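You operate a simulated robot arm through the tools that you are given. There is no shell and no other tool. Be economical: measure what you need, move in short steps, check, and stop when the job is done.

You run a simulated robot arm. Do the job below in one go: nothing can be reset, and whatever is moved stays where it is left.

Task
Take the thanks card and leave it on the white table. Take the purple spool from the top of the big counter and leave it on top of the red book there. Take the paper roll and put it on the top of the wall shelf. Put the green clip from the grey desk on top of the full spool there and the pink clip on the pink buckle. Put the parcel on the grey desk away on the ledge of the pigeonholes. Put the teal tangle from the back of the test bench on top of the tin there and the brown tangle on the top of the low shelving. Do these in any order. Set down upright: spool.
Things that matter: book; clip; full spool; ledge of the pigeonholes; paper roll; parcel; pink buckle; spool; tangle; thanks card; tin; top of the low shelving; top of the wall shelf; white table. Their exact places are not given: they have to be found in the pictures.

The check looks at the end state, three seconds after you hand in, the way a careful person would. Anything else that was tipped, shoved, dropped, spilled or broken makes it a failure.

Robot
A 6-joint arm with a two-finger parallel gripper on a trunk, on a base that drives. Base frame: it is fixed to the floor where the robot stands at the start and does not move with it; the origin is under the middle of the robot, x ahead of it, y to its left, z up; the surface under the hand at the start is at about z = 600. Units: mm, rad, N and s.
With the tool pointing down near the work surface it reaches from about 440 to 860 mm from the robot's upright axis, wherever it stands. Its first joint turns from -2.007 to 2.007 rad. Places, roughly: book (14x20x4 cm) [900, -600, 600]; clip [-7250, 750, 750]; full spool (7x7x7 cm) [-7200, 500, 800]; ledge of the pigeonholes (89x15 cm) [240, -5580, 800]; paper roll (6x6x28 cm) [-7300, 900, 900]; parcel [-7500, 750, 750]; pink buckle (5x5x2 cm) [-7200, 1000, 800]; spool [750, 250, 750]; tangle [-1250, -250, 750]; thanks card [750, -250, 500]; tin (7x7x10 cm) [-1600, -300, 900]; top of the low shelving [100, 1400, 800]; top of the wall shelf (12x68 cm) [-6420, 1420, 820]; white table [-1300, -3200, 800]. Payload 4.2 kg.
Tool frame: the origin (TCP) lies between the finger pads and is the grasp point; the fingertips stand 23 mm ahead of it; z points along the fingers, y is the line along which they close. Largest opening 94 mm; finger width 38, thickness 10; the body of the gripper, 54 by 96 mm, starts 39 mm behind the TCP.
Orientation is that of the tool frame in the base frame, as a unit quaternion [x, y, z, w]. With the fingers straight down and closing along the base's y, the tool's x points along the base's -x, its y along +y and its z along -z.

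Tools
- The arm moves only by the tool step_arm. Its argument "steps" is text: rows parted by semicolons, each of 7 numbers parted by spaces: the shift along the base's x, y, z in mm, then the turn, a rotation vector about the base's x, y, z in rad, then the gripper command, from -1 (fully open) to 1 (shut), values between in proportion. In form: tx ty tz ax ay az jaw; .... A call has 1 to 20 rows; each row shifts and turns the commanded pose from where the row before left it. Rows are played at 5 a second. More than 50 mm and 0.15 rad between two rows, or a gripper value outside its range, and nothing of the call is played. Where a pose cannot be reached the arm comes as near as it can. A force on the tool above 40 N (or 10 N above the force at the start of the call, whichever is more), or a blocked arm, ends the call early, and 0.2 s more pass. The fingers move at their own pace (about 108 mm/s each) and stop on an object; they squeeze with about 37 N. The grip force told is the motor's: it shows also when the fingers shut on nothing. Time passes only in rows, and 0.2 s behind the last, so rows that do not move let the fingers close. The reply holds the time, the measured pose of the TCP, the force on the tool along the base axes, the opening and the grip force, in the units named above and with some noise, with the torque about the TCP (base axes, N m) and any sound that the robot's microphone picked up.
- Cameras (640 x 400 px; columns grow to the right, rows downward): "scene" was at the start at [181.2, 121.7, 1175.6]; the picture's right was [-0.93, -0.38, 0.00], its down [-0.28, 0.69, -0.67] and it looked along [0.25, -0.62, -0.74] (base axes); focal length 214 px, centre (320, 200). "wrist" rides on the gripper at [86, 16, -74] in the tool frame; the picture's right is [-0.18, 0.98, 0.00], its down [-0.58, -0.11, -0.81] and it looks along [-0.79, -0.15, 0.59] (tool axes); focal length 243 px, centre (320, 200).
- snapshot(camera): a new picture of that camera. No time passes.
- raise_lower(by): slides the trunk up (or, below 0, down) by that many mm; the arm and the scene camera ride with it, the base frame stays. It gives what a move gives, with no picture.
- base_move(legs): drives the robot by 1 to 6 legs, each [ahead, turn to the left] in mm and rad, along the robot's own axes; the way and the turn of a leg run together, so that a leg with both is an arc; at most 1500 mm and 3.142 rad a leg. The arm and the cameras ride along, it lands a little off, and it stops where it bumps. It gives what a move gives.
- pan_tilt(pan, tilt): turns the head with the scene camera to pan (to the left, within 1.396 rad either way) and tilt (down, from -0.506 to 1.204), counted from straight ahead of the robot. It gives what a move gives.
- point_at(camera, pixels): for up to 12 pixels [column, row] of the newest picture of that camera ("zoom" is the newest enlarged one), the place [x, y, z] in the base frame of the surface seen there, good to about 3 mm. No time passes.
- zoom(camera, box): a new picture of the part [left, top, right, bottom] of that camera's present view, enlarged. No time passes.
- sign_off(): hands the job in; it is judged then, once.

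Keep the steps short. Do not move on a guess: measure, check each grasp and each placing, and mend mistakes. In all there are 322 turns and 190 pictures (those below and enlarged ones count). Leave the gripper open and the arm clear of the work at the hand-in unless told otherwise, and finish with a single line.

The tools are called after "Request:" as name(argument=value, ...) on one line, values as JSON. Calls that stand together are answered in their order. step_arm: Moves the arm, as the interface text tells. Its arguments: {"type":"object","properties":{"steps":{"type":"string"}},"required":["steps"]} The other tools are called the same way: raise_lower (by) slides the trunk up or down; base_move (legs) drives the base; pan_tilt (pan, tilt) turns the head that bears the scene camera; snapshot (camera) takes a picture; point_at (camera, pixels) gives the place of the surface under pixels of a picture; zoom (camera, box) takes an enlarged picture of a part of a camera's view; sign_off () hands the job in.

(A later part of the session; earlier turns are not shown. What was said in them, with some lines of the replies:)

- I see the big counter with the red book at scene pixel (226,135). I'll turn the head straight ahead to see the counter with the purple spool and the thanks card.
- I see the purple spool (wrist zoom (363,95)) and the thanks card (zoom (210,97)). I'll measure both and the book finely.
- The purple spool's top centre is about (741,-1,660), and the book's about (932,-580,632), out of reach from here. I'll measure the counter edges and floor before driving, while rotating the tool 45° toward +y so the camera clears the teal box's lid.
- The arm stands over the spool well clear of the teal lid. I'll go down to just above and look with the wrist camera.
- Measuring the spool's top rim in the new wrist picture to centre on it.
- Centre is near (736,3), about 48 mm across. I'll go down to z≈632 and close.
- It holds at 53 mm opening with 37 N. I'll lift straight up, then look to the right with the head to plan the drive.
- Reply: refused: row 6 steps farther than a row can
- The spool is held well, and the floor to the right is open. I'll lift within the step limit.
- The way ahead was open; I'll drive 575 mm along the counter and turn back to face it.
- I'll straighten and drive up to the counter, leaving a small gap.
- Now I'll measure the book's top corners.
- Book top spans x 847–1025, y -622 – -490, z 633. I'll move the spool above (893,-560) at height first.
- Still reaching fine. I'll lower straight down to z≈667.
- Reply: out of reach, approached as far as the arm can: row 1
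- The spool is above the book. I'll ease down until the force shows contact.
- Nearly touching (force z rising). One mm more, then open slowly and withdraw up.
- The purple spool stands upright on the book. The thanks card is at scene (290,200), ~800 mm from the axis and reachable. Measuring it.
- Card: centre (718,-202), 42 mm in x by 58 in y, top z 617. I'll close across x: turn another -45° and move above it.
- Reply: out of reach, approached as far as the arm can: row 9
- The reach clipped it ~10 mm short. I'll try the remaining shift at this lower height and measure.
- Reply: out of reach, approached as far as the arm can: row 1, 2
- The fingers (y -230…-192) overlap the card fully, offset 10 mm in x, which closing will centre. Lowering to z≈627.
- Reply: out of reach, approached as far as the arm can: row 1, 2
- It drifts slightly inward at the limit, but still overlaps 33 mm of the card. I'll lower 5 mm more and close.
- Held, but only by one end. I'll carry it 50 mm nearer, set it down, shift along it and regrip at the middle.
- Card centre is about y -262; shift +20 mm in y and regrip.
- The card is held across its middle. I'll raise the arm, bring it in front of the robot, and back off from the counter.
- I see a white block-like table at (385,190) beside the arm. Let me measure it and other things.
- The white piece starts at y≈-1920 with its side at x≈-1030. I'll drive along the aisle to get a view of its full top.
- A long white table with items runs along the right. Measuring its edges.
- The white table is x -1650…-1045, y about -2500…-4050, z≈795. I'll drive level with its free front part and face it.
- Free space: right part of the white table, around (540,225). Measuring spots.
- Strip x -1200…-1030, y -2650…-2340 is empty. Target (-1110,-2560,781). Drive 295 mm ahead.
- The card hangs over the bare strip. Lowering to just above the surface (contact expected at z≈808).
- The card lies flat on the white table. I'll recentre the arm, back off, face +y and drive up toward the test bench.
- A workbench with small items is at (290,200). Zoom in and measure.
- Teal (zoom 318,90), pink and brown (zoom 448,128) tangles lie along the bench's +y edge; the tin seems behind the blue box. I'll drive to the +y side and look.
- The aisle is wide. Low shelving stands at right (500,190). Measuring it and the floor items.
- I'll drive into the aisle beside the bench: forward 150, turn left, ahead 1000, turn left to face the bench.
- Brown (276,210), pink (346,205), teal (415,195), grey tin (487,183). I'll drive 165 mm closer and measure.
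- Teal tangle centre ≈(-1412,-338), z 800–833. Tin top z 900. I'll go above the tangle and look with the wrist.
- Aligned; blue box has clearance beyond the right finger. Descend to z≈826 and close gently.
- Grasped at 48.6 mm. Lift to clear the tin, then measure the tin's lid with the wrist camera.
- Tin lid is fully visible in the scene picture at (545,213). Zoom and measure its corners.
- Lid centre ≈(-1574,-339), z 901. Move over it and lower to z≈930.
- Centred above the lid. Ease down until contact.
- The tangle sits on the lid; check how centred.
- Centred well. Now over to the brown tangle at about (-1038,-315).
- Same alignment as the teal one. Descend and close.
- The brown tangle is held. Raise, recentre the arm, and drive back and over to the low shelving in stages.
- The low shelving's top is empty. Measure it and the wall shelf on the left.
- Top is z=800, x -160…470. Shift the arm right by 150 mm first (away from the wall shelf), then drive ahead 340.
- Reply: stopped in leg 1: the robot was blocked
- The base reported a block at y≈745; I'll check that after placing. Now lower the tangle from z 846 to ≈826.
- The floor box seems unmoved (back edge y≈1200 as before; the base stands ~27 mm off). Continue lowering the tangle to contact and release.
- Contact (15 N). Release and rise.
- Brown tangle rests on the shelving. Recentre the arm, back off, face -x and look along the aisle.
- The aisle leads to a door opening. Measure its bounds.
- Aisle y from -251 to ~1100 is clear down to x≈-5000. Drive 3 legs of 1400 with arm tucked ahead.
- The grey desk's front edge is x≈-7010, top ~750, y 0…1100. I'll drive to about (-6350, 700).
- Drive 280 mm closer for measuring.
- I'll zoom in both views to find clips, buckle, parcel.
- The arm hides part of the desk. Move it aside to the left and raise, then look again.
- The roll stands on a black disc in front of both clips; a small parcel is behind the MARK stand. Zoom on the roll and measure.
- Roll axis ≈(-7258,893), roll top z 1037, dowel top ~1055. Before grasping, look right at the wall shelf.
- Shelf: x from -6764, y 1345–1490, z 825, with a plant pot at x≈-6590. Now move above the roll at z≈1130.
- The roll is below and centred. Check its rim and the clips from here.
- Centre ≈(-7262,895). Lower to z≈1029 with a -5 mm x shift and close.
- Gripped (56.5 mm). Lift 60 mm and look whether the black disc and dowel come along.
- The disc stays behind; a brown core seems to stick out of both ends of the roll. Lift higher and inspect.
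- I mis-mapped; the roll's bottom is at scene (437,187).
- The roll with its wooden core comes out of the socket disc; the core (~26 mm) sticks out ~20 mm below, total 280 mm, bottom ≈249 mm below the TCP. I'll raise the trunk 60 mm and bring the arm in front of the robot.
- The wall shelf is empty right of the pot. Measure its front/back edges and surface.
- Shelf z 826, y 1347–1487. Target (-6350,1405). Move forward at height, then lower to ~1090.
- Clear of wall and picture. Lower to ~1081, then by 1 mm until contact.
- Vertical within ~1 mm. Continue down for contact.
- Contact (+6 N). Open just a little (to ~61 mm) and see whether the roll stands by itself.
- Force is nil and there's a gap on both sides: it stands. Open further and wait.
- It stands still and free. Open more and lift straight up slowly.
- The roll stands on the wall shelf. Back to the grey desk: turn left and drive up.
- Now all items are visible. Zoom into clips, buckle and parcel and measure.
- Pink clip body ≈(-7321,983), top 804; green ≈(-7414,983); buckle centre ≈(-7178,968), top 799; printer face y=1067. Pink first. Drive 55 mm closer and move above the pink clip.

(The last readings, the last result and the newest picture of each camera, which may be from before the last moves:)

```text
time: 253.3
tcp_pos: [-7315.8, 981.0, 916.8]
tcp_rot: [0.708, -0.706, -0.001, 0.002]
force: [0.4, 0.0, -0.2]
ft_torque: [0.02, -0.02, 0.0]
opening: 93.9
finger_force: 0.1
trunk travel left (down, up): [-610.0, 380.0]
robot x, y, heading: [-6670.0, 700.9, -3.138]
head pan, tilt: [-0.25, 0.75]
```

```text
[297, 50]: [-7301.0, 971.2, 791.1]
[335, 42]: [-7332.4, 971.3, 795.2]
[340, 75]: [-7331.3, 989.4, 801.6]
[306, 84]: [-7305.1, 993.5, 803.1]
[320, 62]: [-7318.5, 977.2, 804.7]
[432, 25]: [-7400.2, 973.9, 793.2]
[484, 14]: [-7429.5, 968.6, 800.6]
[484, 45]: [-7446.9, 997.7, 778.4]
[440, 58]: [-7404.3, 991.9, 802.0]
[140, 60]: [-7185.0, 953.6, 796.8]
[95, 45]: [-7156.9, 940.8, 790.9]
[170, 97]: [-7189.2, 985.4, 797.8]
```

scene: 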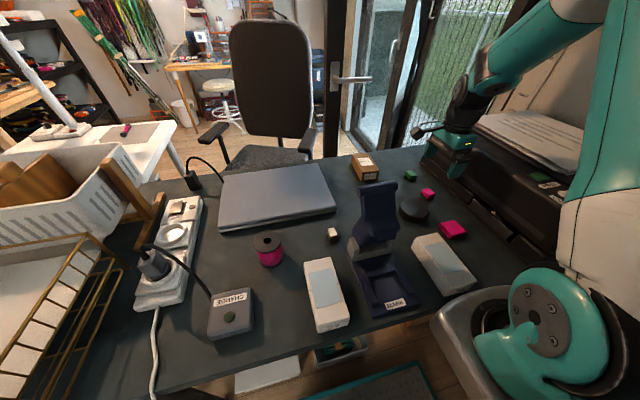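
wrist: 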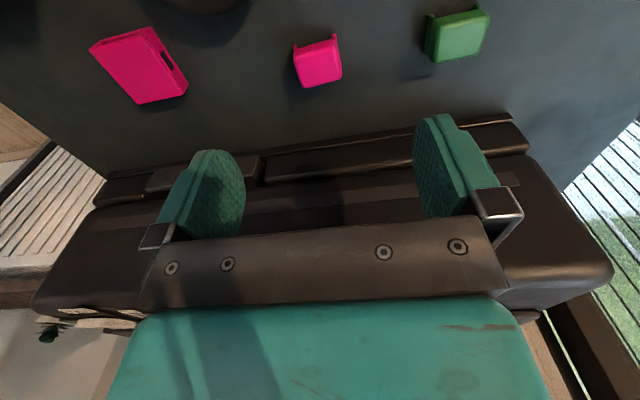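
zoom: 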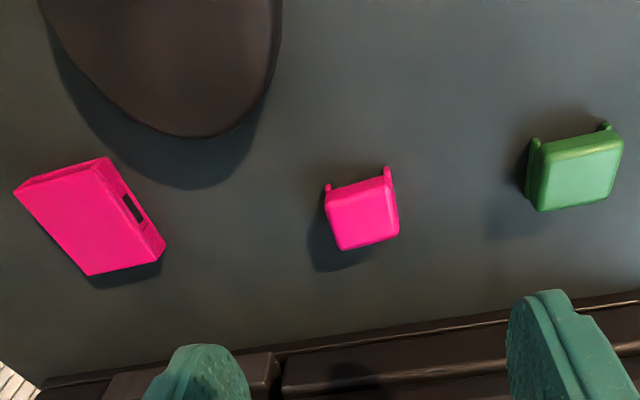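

Aligned. Descend to z≈810 and close.

Request:
step_arm(steps="-2 1 -40 0 0 0 -1; 0 0 -40 0 0 0 -1; 0 0 -20 0 0 0 -1; 0 0 -8 0 0 0 -1; 0 0 0 0 0 0 -0.2; 0 0 0 0 0 0 0.2; 0 0 0 0 0 0 0.6; 0 0 0 0 0 0 1; 0 0 0 0 0 0 1")

Request:
snapshot(camera="wrist")

```text
time: 255.3
tcp_pos: [-7318.2, 981.4, 808.3]
tcp_rot: [0.709, -0.706, 0.0, 0.0]
force: [0.7, 0.2, 0.6]
ft_torque: [0.02, 0.04, 0.04]
opening: 32.6
finger_force: 37.1
trunk travel left (down, up): [-610.0, 380.0]
robot x, y, heading: [-6669.2, 702.0, -3.141]
head pan, tilt: [-0.25, 0.75]
```

```text
92 pictures are left
```

wrist: 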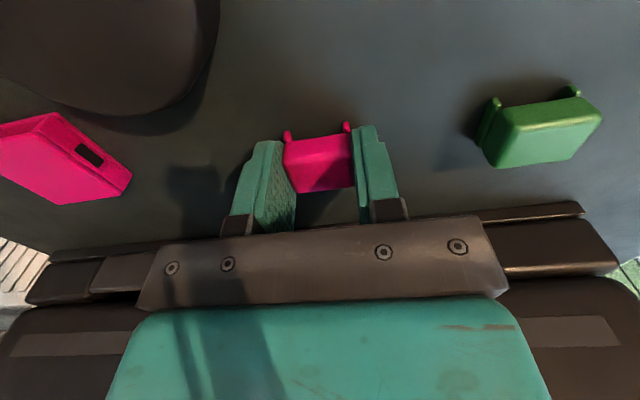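

Held. Lift 80 and measure the buckle from the wrist view.

Request:
step_arm(steps="0 0 40 0 0 0 1; 0 0 40 0 0 0 1; 35 0 0 0 0 0 1; 35 -5 0 0 0 0 1")

Request:
snapshot(camera="wrist")

Request:
zoom(camera="scene", box=[425, 205, 485, 255])

```text
time: 256.3
tcp_pos: [-7248.6, 978.2, 888.3]
tcp_rot: [0.708, -0.706, 0.001, 0.0]
force: [0.1, 0.1, -0.7]
ft_torque: [0.0, 0.0, -0.03]
opening: 32.5
finger_force: 36.6
trunk travel left (down, up): [-610.0, 380.0]
robot x, y, heading: [-6671.8, 704.9, -3.141]
head pan, tilt: [-0.25, 0.75]
```

```text
91 pictures are left
```

wrist: 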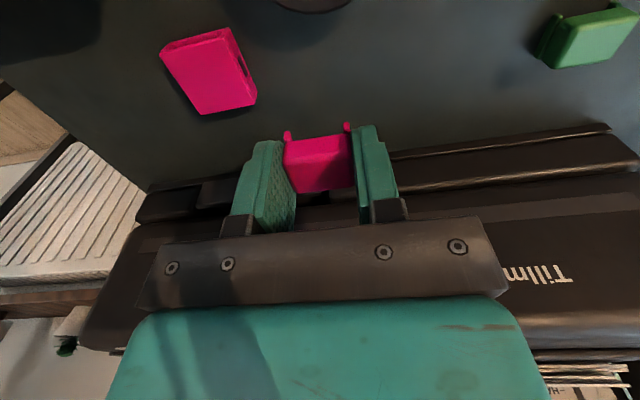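

```text
8.00 times, centred on (455, 230) of scene
```

zoom: 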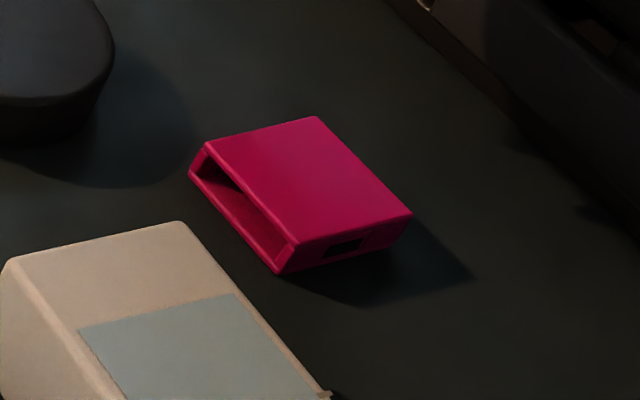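

Request:
point_at(camera="zoom", pixels=[[210, 147], [315, 120], [405, 210], [297, 240], [305, 180]])

Request:
point_at(camera="wrist", pixels=[[165, 52], [228, 32], [252, 97], [204, 112], [212, 75]])

```text
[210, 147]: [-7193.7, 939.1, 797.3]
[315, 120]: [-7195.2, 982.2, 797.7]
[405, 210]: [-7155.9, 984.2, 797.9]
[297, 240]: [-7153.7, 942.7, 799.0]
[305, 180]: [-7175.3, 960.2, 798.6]
```

```text
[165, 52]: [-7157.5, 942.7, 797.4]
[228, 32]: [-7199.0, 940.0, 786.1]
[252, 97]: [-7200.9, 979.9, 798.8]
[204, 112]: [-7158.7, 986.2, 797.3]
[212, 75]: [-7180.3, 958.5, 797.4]
```

Buckle centre (-7176,962), top 798. Move over and lower to z≈833.

Request:
step_arm(steps="37 -8 0 0 0 0 1; 36 -8 0 0 0 0 1; 0 0 -35 0 0 0 1; 0 0 -18 0 0 0 1; 0 0 0 0 0 0 1")

Request:
snapshot(camera="wrist")

Request:
zoom(camera="scene", box=[405, 165, 505, 255])

```text
time: 257.5
tcp_pos: [-7173.3, 963.0, 836.0]
tcp_rot: [0.708, -0.706, 0.0, 0.0]
force: [-0.2, 1.4, -0.3]
ft_torque: [-0.01, 0.01, 0.0]
opening: 32.6
finger_force: 37.2
trunk travel left (down, up): [-610.0, 380.0]
robot x, y, heading: [-6672.0, 701.2, -3.141]
head pan, tilt: [-0.25, 0.75]
```

```text
89 pictures are left
```

wrist: 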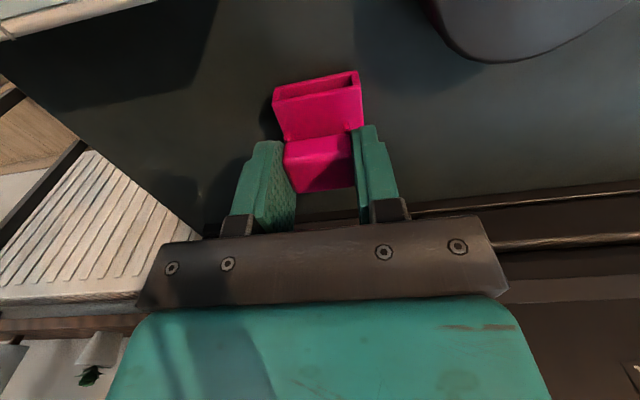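

```text
4.44 times, centred on (455, 210) of scene
```

zoom: 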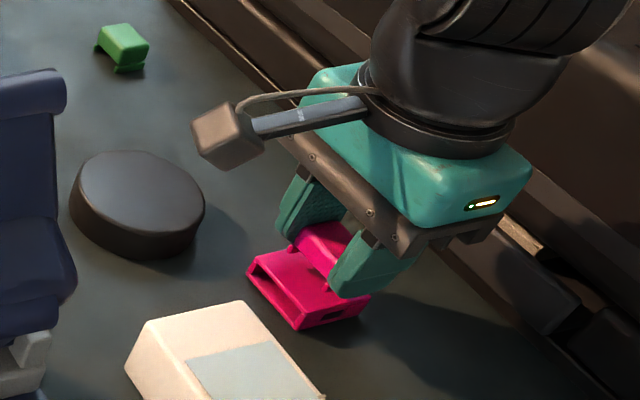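

Lower onto the buckle.

Request:
step_arm(steps="-2 -1 -3 0 0 0 1; 0 0 -2 0 0 0 1; 0 0 -1 0 0 0 1; 0 0 0 0 0 0 1")

```text
time: 258.5
tcp_pos: [-7176.6, 960.1, 829.7]
tcp_rot: [0.709, -0.705, 0.0, 0.0]
force: [0.4, -0.6, -1.0]
ft_torque: [-0.02, -0.02, -0.01]
opening: 32.7
finger_force: 37.4
trunk travel left (down, up): [-610.0, 380.0]
robot x, y, heading: [-6670.9, 699.0, -3.135]
head pan, tilt: [-0.25, 0.75]
```

Request:
step_arm(steps="0 0 -1 0 0 0 1; 0 0 -1 0 0 0 1; 0 0 0 0 0 0 1")

Request:
zoom(camera="wrist", box=[220, 50, 420, 210])

```text
time: 259.3
tcp_pos: [-7176.3, 960.4, 826.2]
tcp_rot: [0.708, -0.706, 0.0, 0.0]
force: [0.3, -0.6, -0.3]
ft_torque: [-0.01, 0.02, 0.02]
opening: 32.9
finger_force: 37.0
trunk travel left (down, up): [-610.0, 380.0]
robot x, y, heading: [-6672.2, 702.5, -3.137]
head pan, tilt: [-0.25, 0.75]
```

```text
2.50 times, centred on (320, 130) of wrist
```

zoom: 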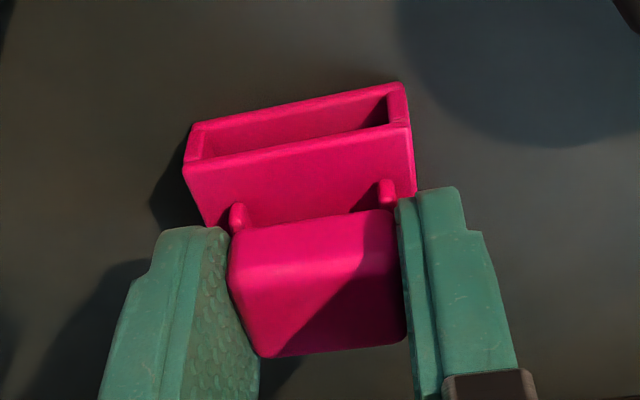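

Request:
step_arm(steps="0 0 -1 0 0 0 1; 0 0 -1 0 0 0 1; 0 0 0 0 0 0 1")

```text
time: 260.1
tcp_pos: [-7175.7, 961.2, 825.7]
tcp_rot: [0.708, -0.706, 0.0, 0.001]
force: [1.9, -0.8, 11.3]
ft_torque: [-0.02, -0.05, 0.02]
opening: 32.5
finger_force: 37.2
trunk travel left (down, up): [-610.0, 380.0]
robot x, y, heading: [-6667.3, 702.4, -3.132]
head pan, tilt: [-0.25, 0.75]
```

Contact. Open gradually and rise.

Request:
step_arm(steps="0 0 1 0 0 0 1; 0 0 0 0 0 0 0.25; 0 0 0 0 0 0 0.1; 0 0 0 0 0 0 -0.2; 0 0 0 0 0 0 -0.2; 0 0 20 0 0 0 -0.2; 0 0 30 0 0 0 -0.5; 0 0 40 0 0 0 -1; 0 0 30 0 0 0 -1")

Request:
snapshot(camera="wrist")

Request:
zoom(camera="scene", box=[405, 165, 505, 255])

```text
time: 262.1
tcp_pos: [-7176.7, 961.6, 945.5]
tcp_rot: [0.708, -0.706, 0.0, 0.001]
force: [-0.3, 0.1, -0.1]
ft_torque: [-0.07, -0.02, 0.0]
opening: 93.8
finger_force: 0.1
trunk travel left (down, up): [-610.0, 380.0]
robot x, y, heading: [-6668.1, 703.7, -3.137]
head pan, tilt: [-0.25, 0.75]
```

```text
86 pictures are left
```

wrist: 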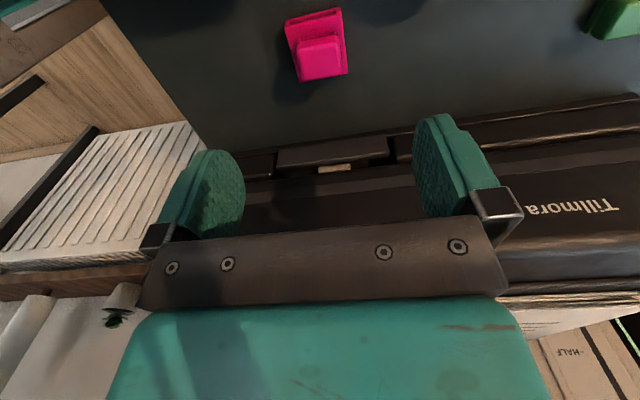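

```text
4.44 times, centred on (455, 210) of scene
```

zoom: 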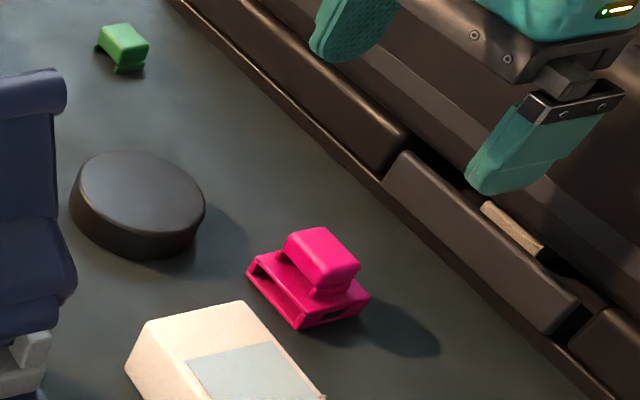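

Pink clip sits on the buckle. Next the green clip near (-7416,981).

Request:
step_arm(steps="-40 4 0 0 0 0 -1; -40 4 0 0 0 0 -1; -40 4 0 0 0 0 -1; -40 4 0 0 0 0 -1; -40 3 0 0 0 0 -1; -39 0 -10 0 0 0 -1; 0 0 -30 0 0 0 -1; 0 0 0 0 0 0 -1")

Request:
snapshot(camera="wrist")

```text
time: 263.9
tcp_pos: [-7416.5, 980.8, 906.0]
tcp_rot: [0.708, -0.706, 0.0, 0.0]
force: [0.4, 0.4, 0.3]
ft_torque: [-0.03, -0.01, 0.02]
opening: 94.0
finger_force: 0.1
trunk travel left (down, up): [-610.0, 380.0]
robot x, y, heading: [-6672.3, 703.6, -3.14]
head pan, tilt: [-0.25, 0.75]
```

```text
84 pictures are left
```

wrist: 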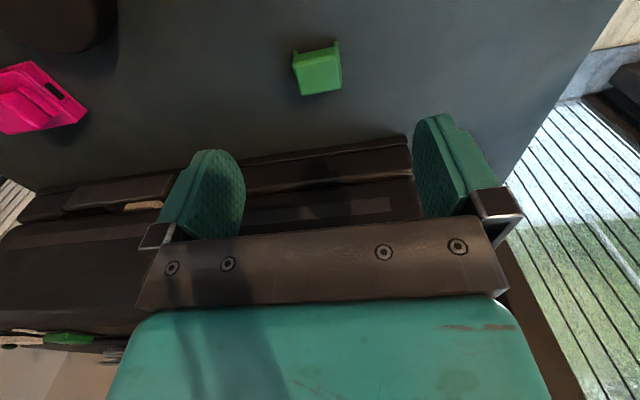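

Same alignment as before. Descend to z≈808 and close.

Request:
step_arm(steps="0 0 -40 0 0 0 -1; 0 0 -35 0 0 0 -1; 0 0 -16 0 0 0 -1; 0 0 -6 0 0 0 -1; 0 0 0 0 0 0 -0.2; 0 0 0 0 0 0 0.2; 0 0 0 0 0 0 0.6; 0 0 0 0 0 0 1; 0 0 0 0 0 0 1")

Request:
snapshot(camera="wrist")

```text
time: 265.9
tcp_pos: [-7416.3, 978.4, 807.9]
tcp_rot: [0.708, -0.706, 0.0, 0.001]
force: [-0.7, 0.2, -0.2]
ft_torque: [0.01, -0.01, 0.01]
opening: 32.7
finger_force: 37.1
trunk travel left (down, up): [-610.0, 380.0]
robot x, y, heading: [-6670.9, 703.1, -3.139]
head pan, tilt: [-0.25, 0.75]
```

```text
83 pictures are left
```

wrist: 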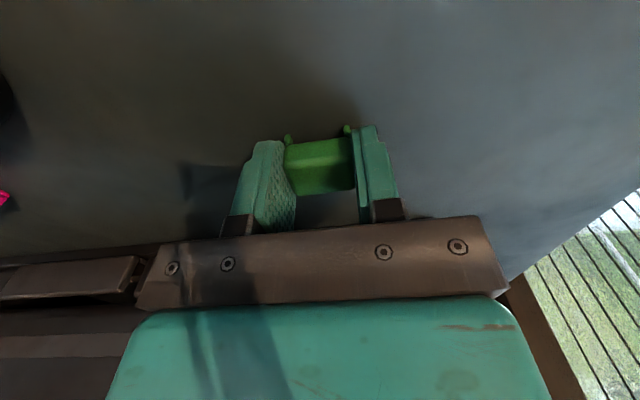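

Green clip held. Lift high, and measure the full spool's top from the scene.

Request:
step_arm(steps="0 0 40 0 0 0 1; 0 0 45 0 0 0 1; 0 0 45 0 0 0 1; 0 0 45 0 0 0 1; 0 0 30 0 0 0 1; 17 -42 0 0 0 0 1; 17 -42 0 0 0 0 1; 17 -42 0 0 0 0 1; 17 -42 0 0 0 0 1; 17 -42 0 0 0 0 1; 17 -42 0 0 0 0 1; 17 -42 0 0 0 0 1; 17 -42 0 0 0 0 1")

Request:
zoom(camera="scene", box=[235, 215, 305, 275])

```text
time: 268.7
tcp_pos: [-7279.5, 645.3, 1013.5]
tcp_rot: [0.707, -0.707, 0.0, 0.0]
force: [0.1, 0.8, -0.1]
ft_torque: [-0.02, 0.01, 0.0]
opening: 33.0
finger_force: 37.6
trunk travel left (down, up): [-610.0, 380.0]
robot x, y, heading: [-6670.4, 701.6, -3.136]
head pan, tilt: [-0.25, 0.75]
```

```text
6.67 times, centred on (270, 245) of scene
```

zoom: 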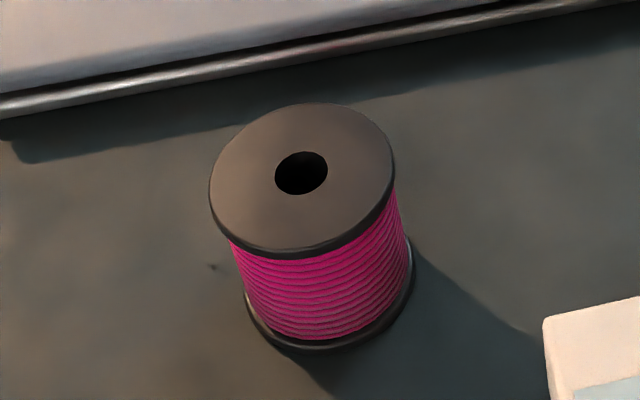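

Request:
point_at(camera="zoom", pixels=[[215, 185], [388, 170], [300, 108], [300, 245], [250, 130], [360, 220], [240, 220], [365, 125]])

```text
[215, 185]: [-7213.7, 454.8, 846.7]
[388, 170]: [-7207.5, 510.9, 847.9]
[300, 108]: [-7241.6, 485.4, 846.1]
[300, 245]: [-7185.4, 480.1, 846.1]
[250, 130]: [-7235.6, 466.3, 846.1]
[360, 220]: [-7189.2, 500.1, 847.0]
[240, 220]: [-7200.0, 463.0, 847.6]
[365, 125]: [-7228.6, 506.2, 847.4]
```

Spool top: centre (-7212,483), z 847, 60 mm wide. Move over it and lower to ≈885.

Request:
step_arm(steps="17 -41 0 0 0 0 1; 17 -41 0 0 0 0 1; 17 -41 0 0 0 0 1; 17 -41 0 0 0 0 1; 0 0 -45 0 0 0 1; 0 0 -45 0 0 0 1; 0 0 -35 0 0 0 1; 0 0 0 0 0 0 1")

Request:
snapshot(camera="wrist")

Request:
zoom(camera="scene", box=[220, 175, 330, 275])

```text
time: 270.5
tcp_pos: [-7213.2, 479.5, 887.6]
tcp_rot: [0.709, -0.706, 0.0, 0.001]
force: [0.5, 0.7, -0.7]
ft_torque: [0.02, 0.0, -0.02]
opening: 32.9
finger_force: 37.2
trunk travel left (down, up): [-610.0, 380.0]
robot x, y, heading: [-6671.6, 704.2, -3.142]
head pan, tilt: [-0.25, 0.75]
```

```text
81 pictures are left
```

wrist: 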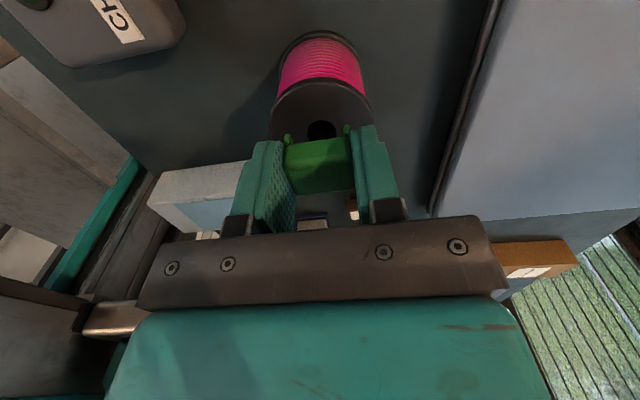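

```text
4.00 times, centred on (275, 225) of scene
```

zoom: 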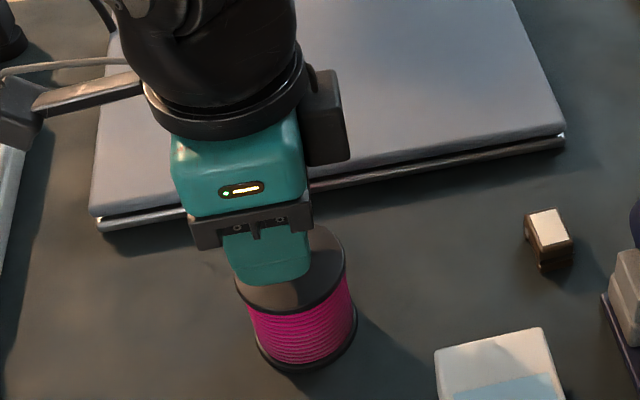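

Request:
step_arm(steps="0 1 -5 0 0 0 1; 0 0 -3 0 0 0 1; 0 0 -1 0 0 0 1; 0 0 -1 0 0 0 1; 0 0 0 0 0 0 1")

```text
time: 271.7
tcp_pos: [-7212.1, 480.3, 878.7]
tcp_rot: [0.709, -0.706, 0.0, 0.0]
force: [0.0, -0.4, -0.5]
ft_torque: [-0.02, 0.01, 0.02]
opening: 32.8
finger_force: 37.0
trunk travel left (down, up): [-610.0, 380.0]
robot x, y, heading: [-6671.8, 703.5, -3.133]
head pan, tilt: [-0.25, 0.75]
```

Request:
step_arm(steps="0 0 -1 0 0 0 1; 0 0 -1 0 0 0 1; 0 0 0 0 0 0 1")

Request:
zoom(camera="wrist", box=[220, 60, 420, 220])

```text
time: 272.5
tcp_pos: [-7210.1, 480.1, 875.5]
tcp_rot: [0.708, -0.706, 0.0, 0.0]
force: [0.8, 0.0, -0.3]
ft_torque: [0.05, 0.01, 0.05]
opening: 32.9
finger_force: 37.0
trunk travel left (down, up): [-610.0, 380.0]
robot x, y, heading: [-6673.0, 702.8, -3.137]
head pan, tilt: [-0.25, 0.75]
```

```text
2.50 times, centred on (320, 140) of wrist
```

zoom: 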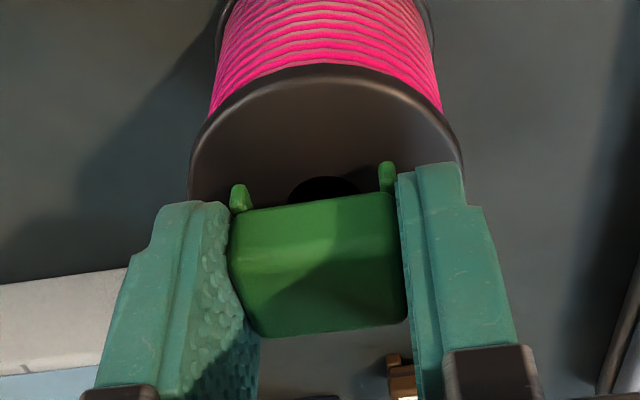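

Check the clip's position relative to the hole.

Request:
point_at(camera="zoom", pixels=[[325, 170], [295, 188], [320, 215], [318, 325], [320, 75], [240, 195], [385, 170], [320, 270]])

```text
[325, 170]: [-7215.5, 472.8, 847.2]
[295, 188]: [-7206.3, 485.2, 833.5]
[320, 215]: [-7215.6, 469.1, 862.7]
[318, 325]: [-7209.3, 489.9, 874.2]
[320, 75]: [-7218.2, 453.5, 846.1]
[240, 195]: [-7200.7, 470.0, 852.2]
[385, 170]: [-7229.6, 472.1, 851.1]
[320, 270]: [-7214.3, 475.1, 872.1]
```

Clip spans y 469–492, covering the hole, centred. Ease down to contact.

Request:
step_arm(steps="0 0 -1 0 0 0 1; 0 0 -1 0 0 0 1; 0 0 0 0 0 0 1")

```text
time: 273.3
tcp_pos: [-7211.3, 480.1, 873.8]
tcp_rot: [0.709, -0.706, 0.0, 0.001]
force: [-0.3, -0.4, -0.2]
ft_torque: [0.01, -0.02, -0.01]
opening: 32.6
finger_force: 36.9
trunk travel left (down, up): [-610.0, 380.0]
robot x, y, heading: [-6669.5, 704.6, -3.141]
head pan, tilt: [-0.25, 0.75]
```

Request:
step_arm(steps="0 0 -1 0 0 0 1; 0 0 -1 0 0 0 1; 0 0 0 0 0 0 1")

```text
time: 274.1
tcp_pos: [-7212.0, 479.9, 872.8]
tcp_rot: [0.708, -0.706, 0.0, 0.0]
force: [-0.7, 0.3, 1.9]
ft_torque: [0.03, 0.02, -0.02]
opening: 32.9
finger_force: 37.2
trunk travel left (down, up): [-610.0, 380.0]
robot x, y, heading: [-6671.4, 703.6, -3.137]
head pan, tilt: [-0.25, 0.75]
```

Touching. Open gently and rise.

Request:
step_arm(steps="0 0 0 0 0 0 0.27; 0 0 0 0 0 0 0.2; 0 0 0 0 0 0 0; 0 0 0 0 0 0 -0.2; 0 0 0 0 0 0 -0.2; 0 0 20 0 0 0 -0.2; 0 0 30 0 0 0 -0.5; 0 0 40 0 0 0 -1; 0 0 40 0 0 0 -1")

Request:
zoom(camera="scene", box=[220, 175, 400, 275])

```text
time: 276.1
tcp_pos: [-7212.4, 478.6, 1001.9]
tcp_rot: [0.708, -0.706, -0.001, 0.0]
force: [-1.3, -0.2, -1.1]
ft_torque: [0.01, 0.01, 0.0]
opening: 94.1
finger_force: 0.0
trunk travel left (down, up): [-610.0, 380.0]
robot x, y, heading: [-6669.1, 703.2, -3.138]
head pan, tilt: [-0.25, 0.75]
```

```text
3.56 times, centred on (310, 225) of scene
```

zoom: 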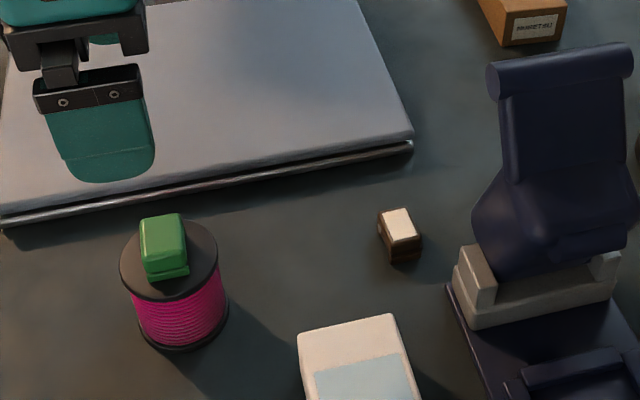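

Green clip rests on the full spool. Next the parcel (brown box NURETSU near (362,165)). Measure it in zoom.

Request:
zoom(camera="scene", box=[335, 140, 405, 200])

```text
6.67 times, centred on (370, 170) of scene
```

zoom: 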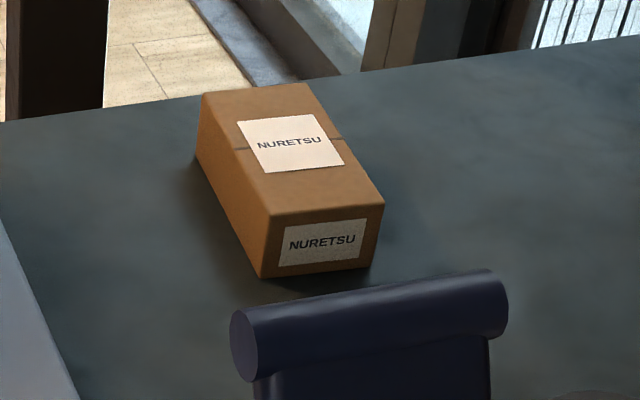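

Request:
point_at(camera="zoom", pixels=[[207, 97], [305, 88], [380, 203], [272, 215], [290, 145], [265, 275], [365, 267], [245, 320], [480, 275], [360, 390]])

```text
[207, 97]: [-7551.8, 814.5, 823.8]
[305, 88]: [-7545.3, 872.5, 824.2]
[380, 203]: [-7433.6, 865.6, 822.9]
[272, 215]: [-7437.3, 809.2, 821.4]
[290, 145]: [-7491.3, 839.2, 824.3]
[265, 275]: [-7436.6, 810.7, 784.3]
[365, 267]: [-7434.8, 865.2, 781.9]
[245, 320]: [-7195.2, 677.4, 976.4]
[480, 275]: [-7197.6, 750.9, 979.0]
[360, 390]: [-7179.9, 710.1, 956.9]
```

Parcel: centre (-7492,840), 116×57 mm, top 823, yaw ≈-0.045. Rotate the gripper ~+1.526 so it closes across y, moving above the parcel.

Request:
step_arm(steps="-24 33 5 0 0 0.15 -1; -24 33 5 0 0 0.15 -1; -24 33 5 0 0 0.15 -1; -24 33 5 0 0 0.15 -1; -24 33 0 0 0 0.15 -1; -24 33 0 0 0 0.15 -1; -24 33 0 0 0 0.15 -1; -25 33 0 0 0 0.15 -1; -25 33 0 0 0 0.15 -1; -25 33 0 0 0 0.15 -1; -25 31 0 0 0 0.026 -1; 0 0 -45 0 0 0 -1; 0 0 -45 0 0 0 -1; 0 0 -30 0 0 0 -1; 0 0 0 0 0 0 -1")

Request:
snapshot(camera="wrist")

Request:
snapshot(camera="scene")

```text
time: 279.3
tcp_pos: [-7478.0, 842.8, 903.4]
tcp_rot: [1.0, -0.021, 0.0, 0.0]
force: [-1.1, 0.7, 0.4]
ft_torque: [-0.02, -0.01, -0.03]
opening: 93.9
finger_force: 0.0
trunk travel left (down, up): [-610.0, 380.0]
robot x, y, heading: [-6668.5, 705.5, -3.14]
head pan, tilt: [-0.25, 0.75]
```

```text
76 pictures are left
```

wrist: 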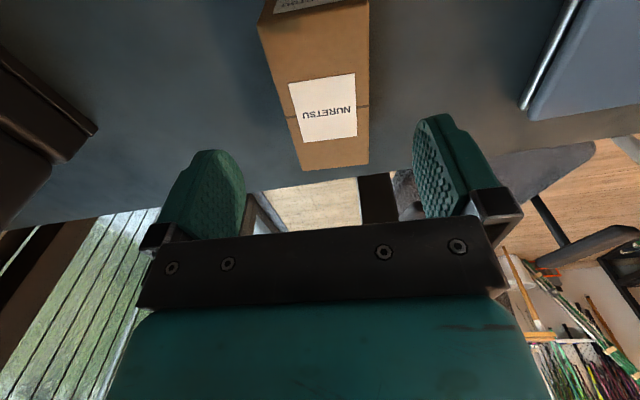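

```text
75 pictures are left
```

scene: 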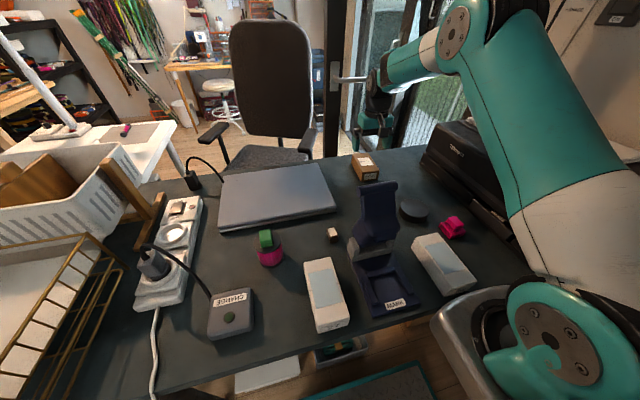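

Aligned. Descend to z≈812 and close.

Request:
step_arm(steps="-5 -2 -40 0 0 0 -1; -3 0 -30 0 0 0 -1; 0 0 -15 0 0 0 -1; 0 0 -6 0 0 0 -1; 0 0 0 0 0 0 0; 0 0 0 0 0 0 0.5; 0 0 0 0 0 0 1; 0 0 0 0 0 0 1")

Request:
snapshot(camera="wrist")

```text
time: 281.1
tcp_pos: [-7487.1, 839.0, 813.5]
tcp_rot: [1.0, -0.021, 0.0, 0.0]
force: [-0.4, 0.2, -0.2]
ft_torque: [0.03, 0.09, -0.03]
opening: 61.3
finger_force: 36.5
trunk travel left (down, up): [-610.0, 380.0]
robot x, y, heading: [-6669.3, 700.8, -3.141]
head pan, tilt: [-0.25, 0.75]
```

```text
74 pictures are left
```

wrist: 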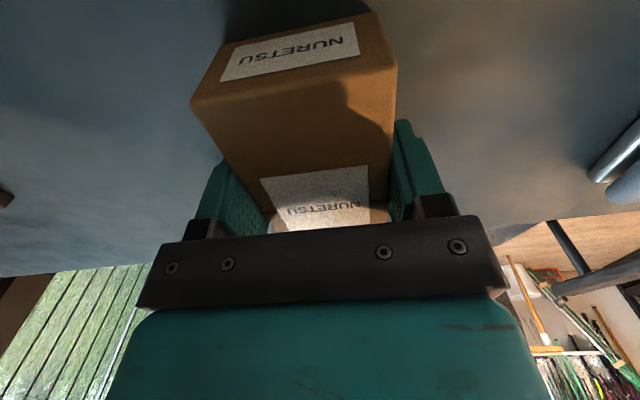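

Held at 61 mm. Lift to z≈1070, then retract in front of the robot over the desk.

Request:
step_arm(steps="0 0 30 0 0 0 1; 0 0 45 0 0 0 1; 0 0 45 0 0 0 1; 0 0 45 0 0 0 1; 0 0 45 0 0 0 1; 0 0 45 0 0 0 1; 40 -17 0 0 0 0 1; 40 -17 0 0 0 0 1; 40 -17 0 0 0 0 1; 40 -17 0 0 0 0 1; 40 -17 0 0 0 0 1; 40 -17 0 0 0 0 1; 40 -17 0 0 0 0 1; 30 -10 0 0 0 0 1")

Request:
snapshot(camera="wrist")

```text
time: 284.1
tcp_pos: [-7176.7, 710.1, 1067.2]
tcp_rot: [1.0, -0.021, 0.001, 0.0]
force: [-0.2, 0.2, -0.5]
ft_torque: [0.01, -0.03, 0.0]
opening: 61.2
finger_force: 36.9
trunk travel left (down, up): [-610.0, 380.0]
robot x, y, heading: [-6672.1, 700.5, -3.135]
head pan, tilt: [-0.25, 0.75]
```

```text
73 pictures are left
```

wrist: 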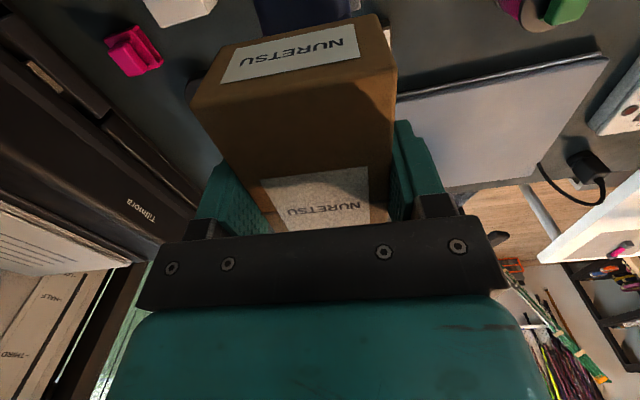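

The parcel is secure. Back away, turn around (leftwards), and drive back toward the aisle.

Request:
base_move(legs=[[-380, 0], [0, 1.571], [0, 1.385], [1500, 0], [420, 0], [0, 0.186]])

Request:
pan_tilt(pan=0.0, tilt=0.35)

Request:
snapshot(camera="scene")

```text
time: 303.6
tcp_pos: [-3907.7, 377.2, 1066.6]
tcp_rot: [0.012, 1.0, 0.0, 0.0]
force: [0.1, 0.4, -0.4]
ft_torque: [0.03, 0.03, -0.04]
opening: 61.2
finger_force: 37.0
trunk travel left (down, up): [-610.0, 380.0]
robot x, y, heading: [-4409.9, 373.1, 0.023]
head pan, tilt: [-0.25, 0.75]
```

```text
time: 304.4
tcp_pos: [-3907.7, 376.5, 1066.8]
tcp_rot: [0.012, 1.0, 0.0, 0.0]
force: [0.0, 0.4, -0.8]
ft_torque: [0.0, 0.03, -0.01]
opening: 61.2
finger_force: 37.6
trunk travel left (down, up): [-610.0, 380.0]
robot x, y, heading: [-4413.1, 374.5, 0.025]
head pan, tilt: [0.0, 0.351]
```

```text
72 pictures are left
```

scene: 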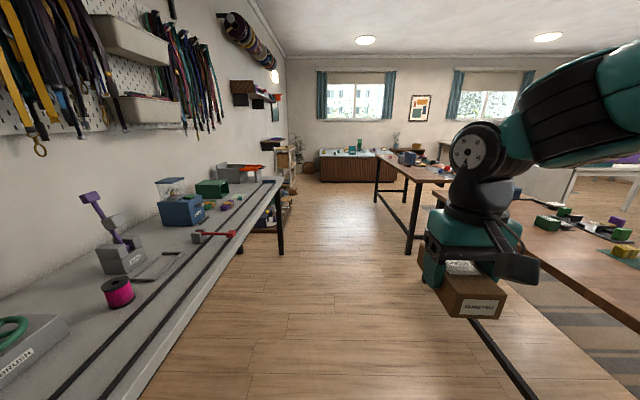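

Aisle clear. Correct heading slightly and drive 4100 mm.

Request:
base_move(legs=[[0, -0.03], [1400, 0], [1400, 0], [1340, 0]])

Request:
base_move(legs=[[0, -1.571]])

```text
time: 324.7
tcp_pos: [237.4, 307.3, 1066.8]
tcp_rot: [0.024, 1.0, 0.0, -0.001]
force: [-0.5, -0.4, -1.1]
ft_torque: [-0.02, -0.02, 0.01]
opening: 61.2
finger_force: 37.2
trunk travel left (down, up): [-610.0, 380.0]
robot x, y, heading: [-266.7, 318.9, -0.002]
head pan, tilt: [0.0, 0.351]
```

```text
time: 328.9
tcp_pos: [-270.3, -186.0, 1067.1]
tcp_rot: [0.718, 0.696, 0.0, 0.001]
force: [0.6, 0.1, 0.3]
ft_torque: [0.02, -0.01, -0.03]
opening: 61.3
finger_force: 37.4
trunk travel left (down, up): [-610.0, 380.0]
robot x, y, heading: [-265.7, 318.1, -1.554]
head pan, tilt: [0.0, 0.351]
```

Drive down the aisle along x≈-265 for 4200 mm.

Request:
base_move(legs=[[0, -0.017], [1400, 0], [1400, 0], [1400, 0]])

Request:
pan_tilt(pan=0.25, tilt=0.4)

Request:
snapshot(camera="scene")

```text
time: 349.5
tcp_pos: [-78.1, -4409.3, 1066.9]
tcp_rot: [0.701, 0.713, 0.0, 0.0]
force: [0.7, 0.2, -1.3]
ft_torque: [0.0, -0.02, 0.0]
opening: 61.6
finger_force: 36.7
trunk travel left (down, up): [-610.0, 380.0]
robot x, y, heading: [-104.0, -3907.7, -1.507]
head pan, tilt: [0.0, 0.351]
```

```text
time: 350.3
tcp_pos: [-78.5, -4409.6, 1066.7]
tcp_rot: [0.701, 0.713, 0.001, 0.0]
force: [0.2, 0.2, -0.8]
ft_torque: [0.03, 0.0, 0.0]
opening: 61.3
finger_force: 36.5
trunk travel left (down, up): [-610.0, 380.0]
robot x, y, heading: [-104.9, -3905.9, -1.508]
head pan, tilt: [0.25, 0.4]
```

```text
71 pictures are left
```

scene: 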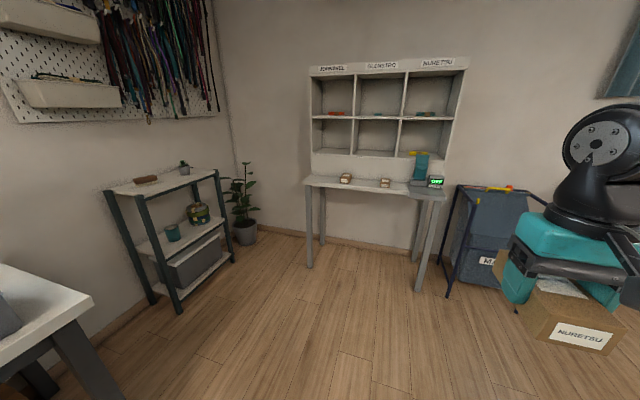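

The pigeonhole unit with its ledge is ahead. Zoom and measure the ledge.

Request:
zoom(camera="scene", box=[290, 50, 480, 220])

Request:
point_at(camera="scene", pixels=[[306, 182], [320, 180], [345, 180], [365, 184], [385, 184], [400, 190], [442, 197], [410, 190], [440, 182], [345, 72], [355, 155], [420, 70]])

```text
2.35 times, centred on (385, 135) of scene
```

zoom: 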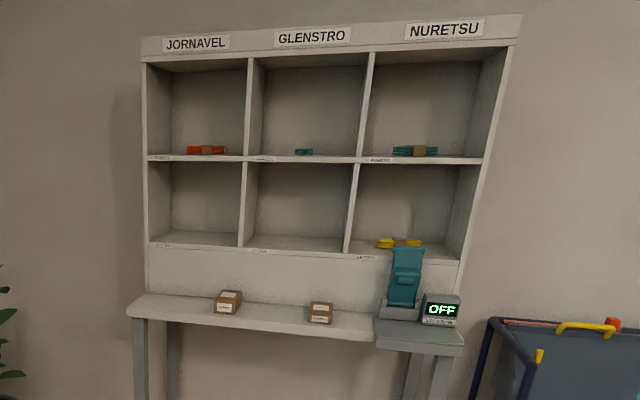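

```text
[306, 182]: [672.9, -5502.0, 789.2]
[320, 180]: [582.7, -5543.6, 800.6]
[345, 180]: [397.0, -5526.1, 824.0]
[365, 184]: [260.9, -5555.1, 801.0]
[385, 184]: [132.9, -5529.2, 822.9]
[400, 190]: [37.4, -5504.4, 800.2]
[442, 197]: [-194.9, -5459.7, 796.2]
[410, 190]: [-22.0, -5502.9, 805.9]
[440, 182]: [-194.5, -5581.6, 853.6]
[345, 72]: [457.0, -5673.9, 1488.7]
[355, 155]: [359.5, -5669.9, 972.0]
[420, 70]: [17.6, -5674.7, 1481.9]
```

Ledge: x -210…680, y -5500…-5670, z 800; small boxes at x≈133 and 397; free area x 450–680. Check the obstacles on the left before driving.

Request:
point_at(camera="scene", pixels=[[178, 312], [232, 262], [92, 298], [120, 385], [60, 330], [215, 170], [310, 265]])

```text
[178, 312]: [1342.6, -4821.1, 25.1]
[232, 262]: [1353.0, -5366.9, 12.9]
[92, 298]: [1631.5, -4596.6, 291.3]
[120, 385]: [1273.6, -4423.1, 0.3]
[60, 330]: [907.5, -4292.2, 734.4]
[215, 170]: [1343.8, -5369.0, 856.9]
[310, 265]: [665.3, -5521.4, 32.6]
```

Clear. Drive to about (300,-4930), facing the ledge.

Request:
base_move(legs=[[0, 0.315], [1090, 0], [0, -0.376]])

Request:
pan_tilt(pan=0.2, tilt=0.65)

Request:
snapshot(camera="scene")

```text
time: 357.9
tcp_pos: [292.9, -5408.0, 1066.8]
tcp_rot: [0.72, 0.694, 0.001, 0.0]
force: [-0.5, 0.2, -1.5]
ft_torque: [0.04, 0.02, 0.01]
opening: 61.6
finger_force: 36.9
trunk travel left (down, up): [-610.0, 380.0]
robot x, y, heading: [300.0, -4902.4, -1.562]
head pan, tilt: [0.25, 0.4]
```

```text
time: 358.7
tcp_pos: [292.5, -5408.2, 1067.8]
tcp_rot: [0.72, 0.694, 0.002, 0.0]
force: [-0.2, -0.2, -0.6]
ft_torque: [-0.01, 0.0, 0.01]
opening: 61.2
finger_force: 37.6
trunk travel left (down, up): [-610.0, 380.0]
robot x, y, heading: [297.3, -4900.3, -1.564]
head pan, tilt: [0.201, 0.649]
```

```text
69 pictures are left
```

scene: 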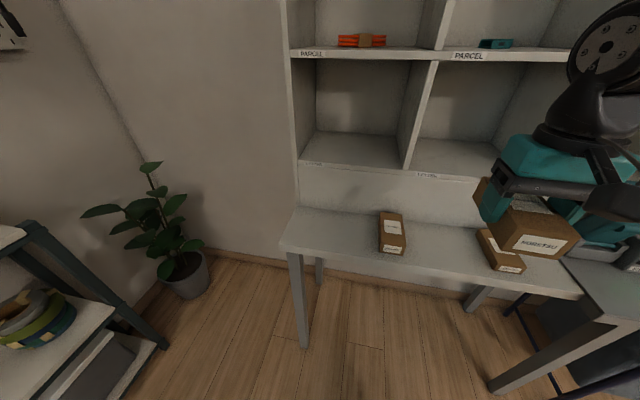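

Request:
point_at(camera="scene", pixels=[[345, 230], [345, 215], [345, 247], [380, 215], [402, 213], [404, 252], [378, 248], [290, 240], [330, 200], [335, 170], [390, 170]])

```text
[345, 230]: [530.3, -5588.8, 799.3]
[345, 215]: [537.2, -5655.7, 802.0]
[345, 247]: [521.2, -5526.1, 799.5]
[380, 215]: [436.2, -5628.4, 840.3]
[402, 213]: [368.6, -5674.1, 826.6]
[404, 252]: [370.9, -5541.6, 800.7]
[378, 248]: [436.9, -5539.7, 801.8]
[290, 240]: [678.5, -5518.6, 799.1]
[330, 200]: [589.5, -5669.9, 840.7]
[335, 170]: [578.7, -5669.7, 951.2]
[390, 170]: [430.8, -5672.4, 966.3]
```

The other parcels lie lengthwise in depth (y); I'll set ours the same way at (560,-5595), keeping the present grip direction. Move over it and lower to 880.

Request:
step_arm(steps="38 -26 0 0 0 0.037 1; 38 -26 0 0 0 0 1; 38 -26 0 0 0 0 1; 38 -26 0 0 0 0 1; 38 -26 0 0 0 0 1; 38 -26 0 0 0 0 1; 39 -26 0 0 0 0 1; 0 0 -45 0 0 0 1; 0 0 -45 0 0 0 1; 0 0 -45 0 0 0 1; 0 0 -45 0 0 0 1; 0 0 0 0 0 0 1")

Request:
snapshot(camera="scene")

Request:
snapshot(camera="wrist")

```text
time: 361.3
tcp_pos: [559.8, -5591.3, 889.0]
tcp_rot: [0.707, 0.707, 0.0, -0.001]
force: [-0.1, -0.7, -0.5]
ft_torque: [-0.01, 0.02, -0.04]
opening: 61.3
finger_force: 36.6
trunk travel left (down, up): [-610.0, 380.0]
robot x, y, heading: [296.0, -4903.2, -1.564]
head pan, tilt: [0.201, 0.649]
```

```text
68 pictures are left
```

scene: 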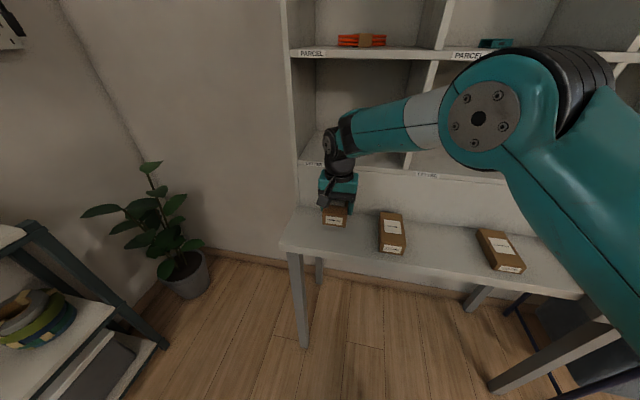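

```text
67 pictures are left
```

wrist: 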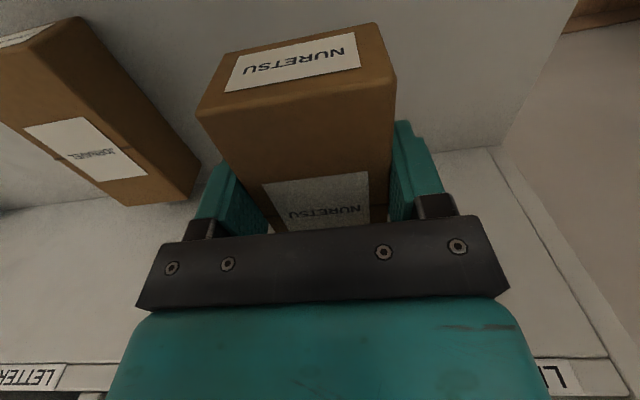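

Well placed. Lower to 839, then slowly to contact.

Request:
step_arm(steps="0 0 -25 0 0 0 1; 0 0 -18 0 0 0 1; 0 0 -6 0 0 0 1; 0 0 -1 0 0 0 1; 0 0 -1 0 0 0 1; 0 0 0 0 0 0 1")

```text
time: 362.7
tcp_pos: [559.5, -5589.9, 835.6]
tcp_rot: [0.707, 0.707, 0.0, -0.001]
force: [-0.3, 0.4, -0.4]
ft_torque: [0.02, 0.0, 0.03]
opening: 61.3
finger_force: 36.6
trunk travel left (down, up): [-610.0, 380.0]
robot x, y, heading: [295.0, -4900.3, -1.568]
head pan, tilt: [0.201, 0.649]
```

Request:
step_arm(steps="0 0 -1 0 0 0 1; 0 0 -1 0 0 0 1; 0 0 0 0 0 0 1")

```text
time: 363.5
tcp_pos: [559.8, -5589.7, 832.1]
tcp_rot: [0.707, 0.707, 0.001, 0.0]
force: [0.3, 0.2, -1.5]
ft_torque: [0.01, -0.01, 0.01]
opening: 61.4
finger_force: 36.8
trunk travel left (down, up): [-610.0, 380.0]
robot x, y, heading: [296.6, -4902.4, -1.563]
head pan, tilt: [0.201, 0.649]
```

Request:
step_arm(steps="0 0 -1 0 0 0 1; 0 0 -1 0 0 0 1; 0 0 0 0 0 0 1")

Request:
zoom(camera="scene", box=[290, 160, 420, 270])

```text
time: 364.3
tcp_pos: [559.4, -5589.3, 832.5]
tcp_rot: [0.707, 0.707, 0.001, 0.001]
force: [1.0, -0.4, 3.6]
ft_torque: [-0.26, 0.01, 0.06]
opening: 61.4
finger_force: 37.2
trunk travel left (down, up): [-610.0, 380.0]
robot x, y, heading: [296.2, -4900.2, -1.563]
head pan, tilt: [0.201, 0.649]
```

```text
3.64 times, centred on (355, 215) of scene
```

zoom: 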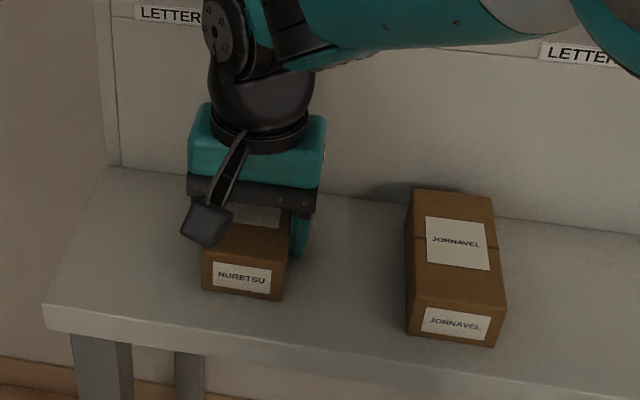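

Touching the ledge. Open and rise.

Request:
step_arm(steps="0 0 0 0 0 0 -0.35; 0 0 0 0 0 0 -0.5; 0 0 0 0 0 0 -0.8; 0 0 0 0 0 0 -0.8; 0 0 25 0 0 0 -0.8; 0 0 40 0 0 0 -0.8; 0 0 45 0 0 0 -1; 0 0 45 0 0 0 -1; 0 40 20 0 0 0 -1; -20 40 0 0 0 0 -1; -20 40 0 0 0 0 -1; -20 40 0 0 0 0 -1; -20 40 0 0 0 0 -1")

Request:
zoom(camera="scene", box=[260, 140, 560, 300])

```text
time: 367.1
tcp_pos: [480.6, -5390.5, 1005.6]
tcp_rot: [0.707, 0.707, 0.0, 0.001]
force: [-0.2, 0.4, -0.2]
ft_torque: [0.04, 0.01, 0.02]
opening: 94.1
finger_force: 0.0
trunk travel left (down, up): [-610.0, 380.0]
robot x, y, heading: [301.4, -4899.4, -1.564]
head pan, tilt: [0.201, 0.649]
```

```text
2.13 times, centred on (410, 220) of scene
```

zoom: 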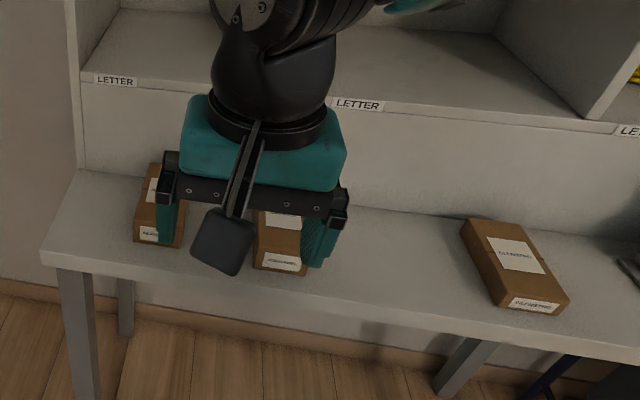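

The parcel lies on the ledge. Back the robot off, check once, then hand in.

Request:
base_move(legs=[[-250, 0]])

Request:
snapshot(camera="scene")

```text
time: 368.9
tcp_pos: [477.3, -5138.8, 1006.7]
tcp_rot: [0.708, 0.706, 0.0, 0.0]
force: [-0.4, -1.0, -0.1]
ft_torque: [0.0, -0.02, 0.0]
opening: 94.0
finger_force: 0.1
trunk travel left (down, up): [-610.0, 380.0]
robot x, y, heading: [297.5, -4649.6, -1.57]
head pan, tilt: [0.201, 0.649]
```

```text
64 pictures are left
```

scene: 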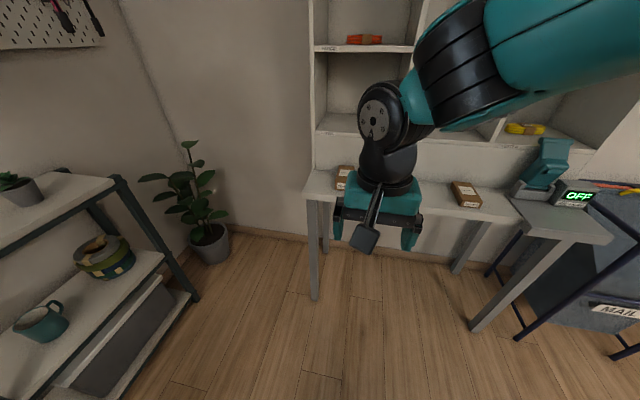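

All eight placements are done and checked, the gripper is open and the arm is clear; handing in.

Request:
sign_off()

```text
The job is handed in.
```

All eight items are where you asked and the job is handed in: each was checked in a picture just after release, the spool stands upright on the book and the paper roll stands on end on its wooden core, and nothing else was seen to be disturbed.
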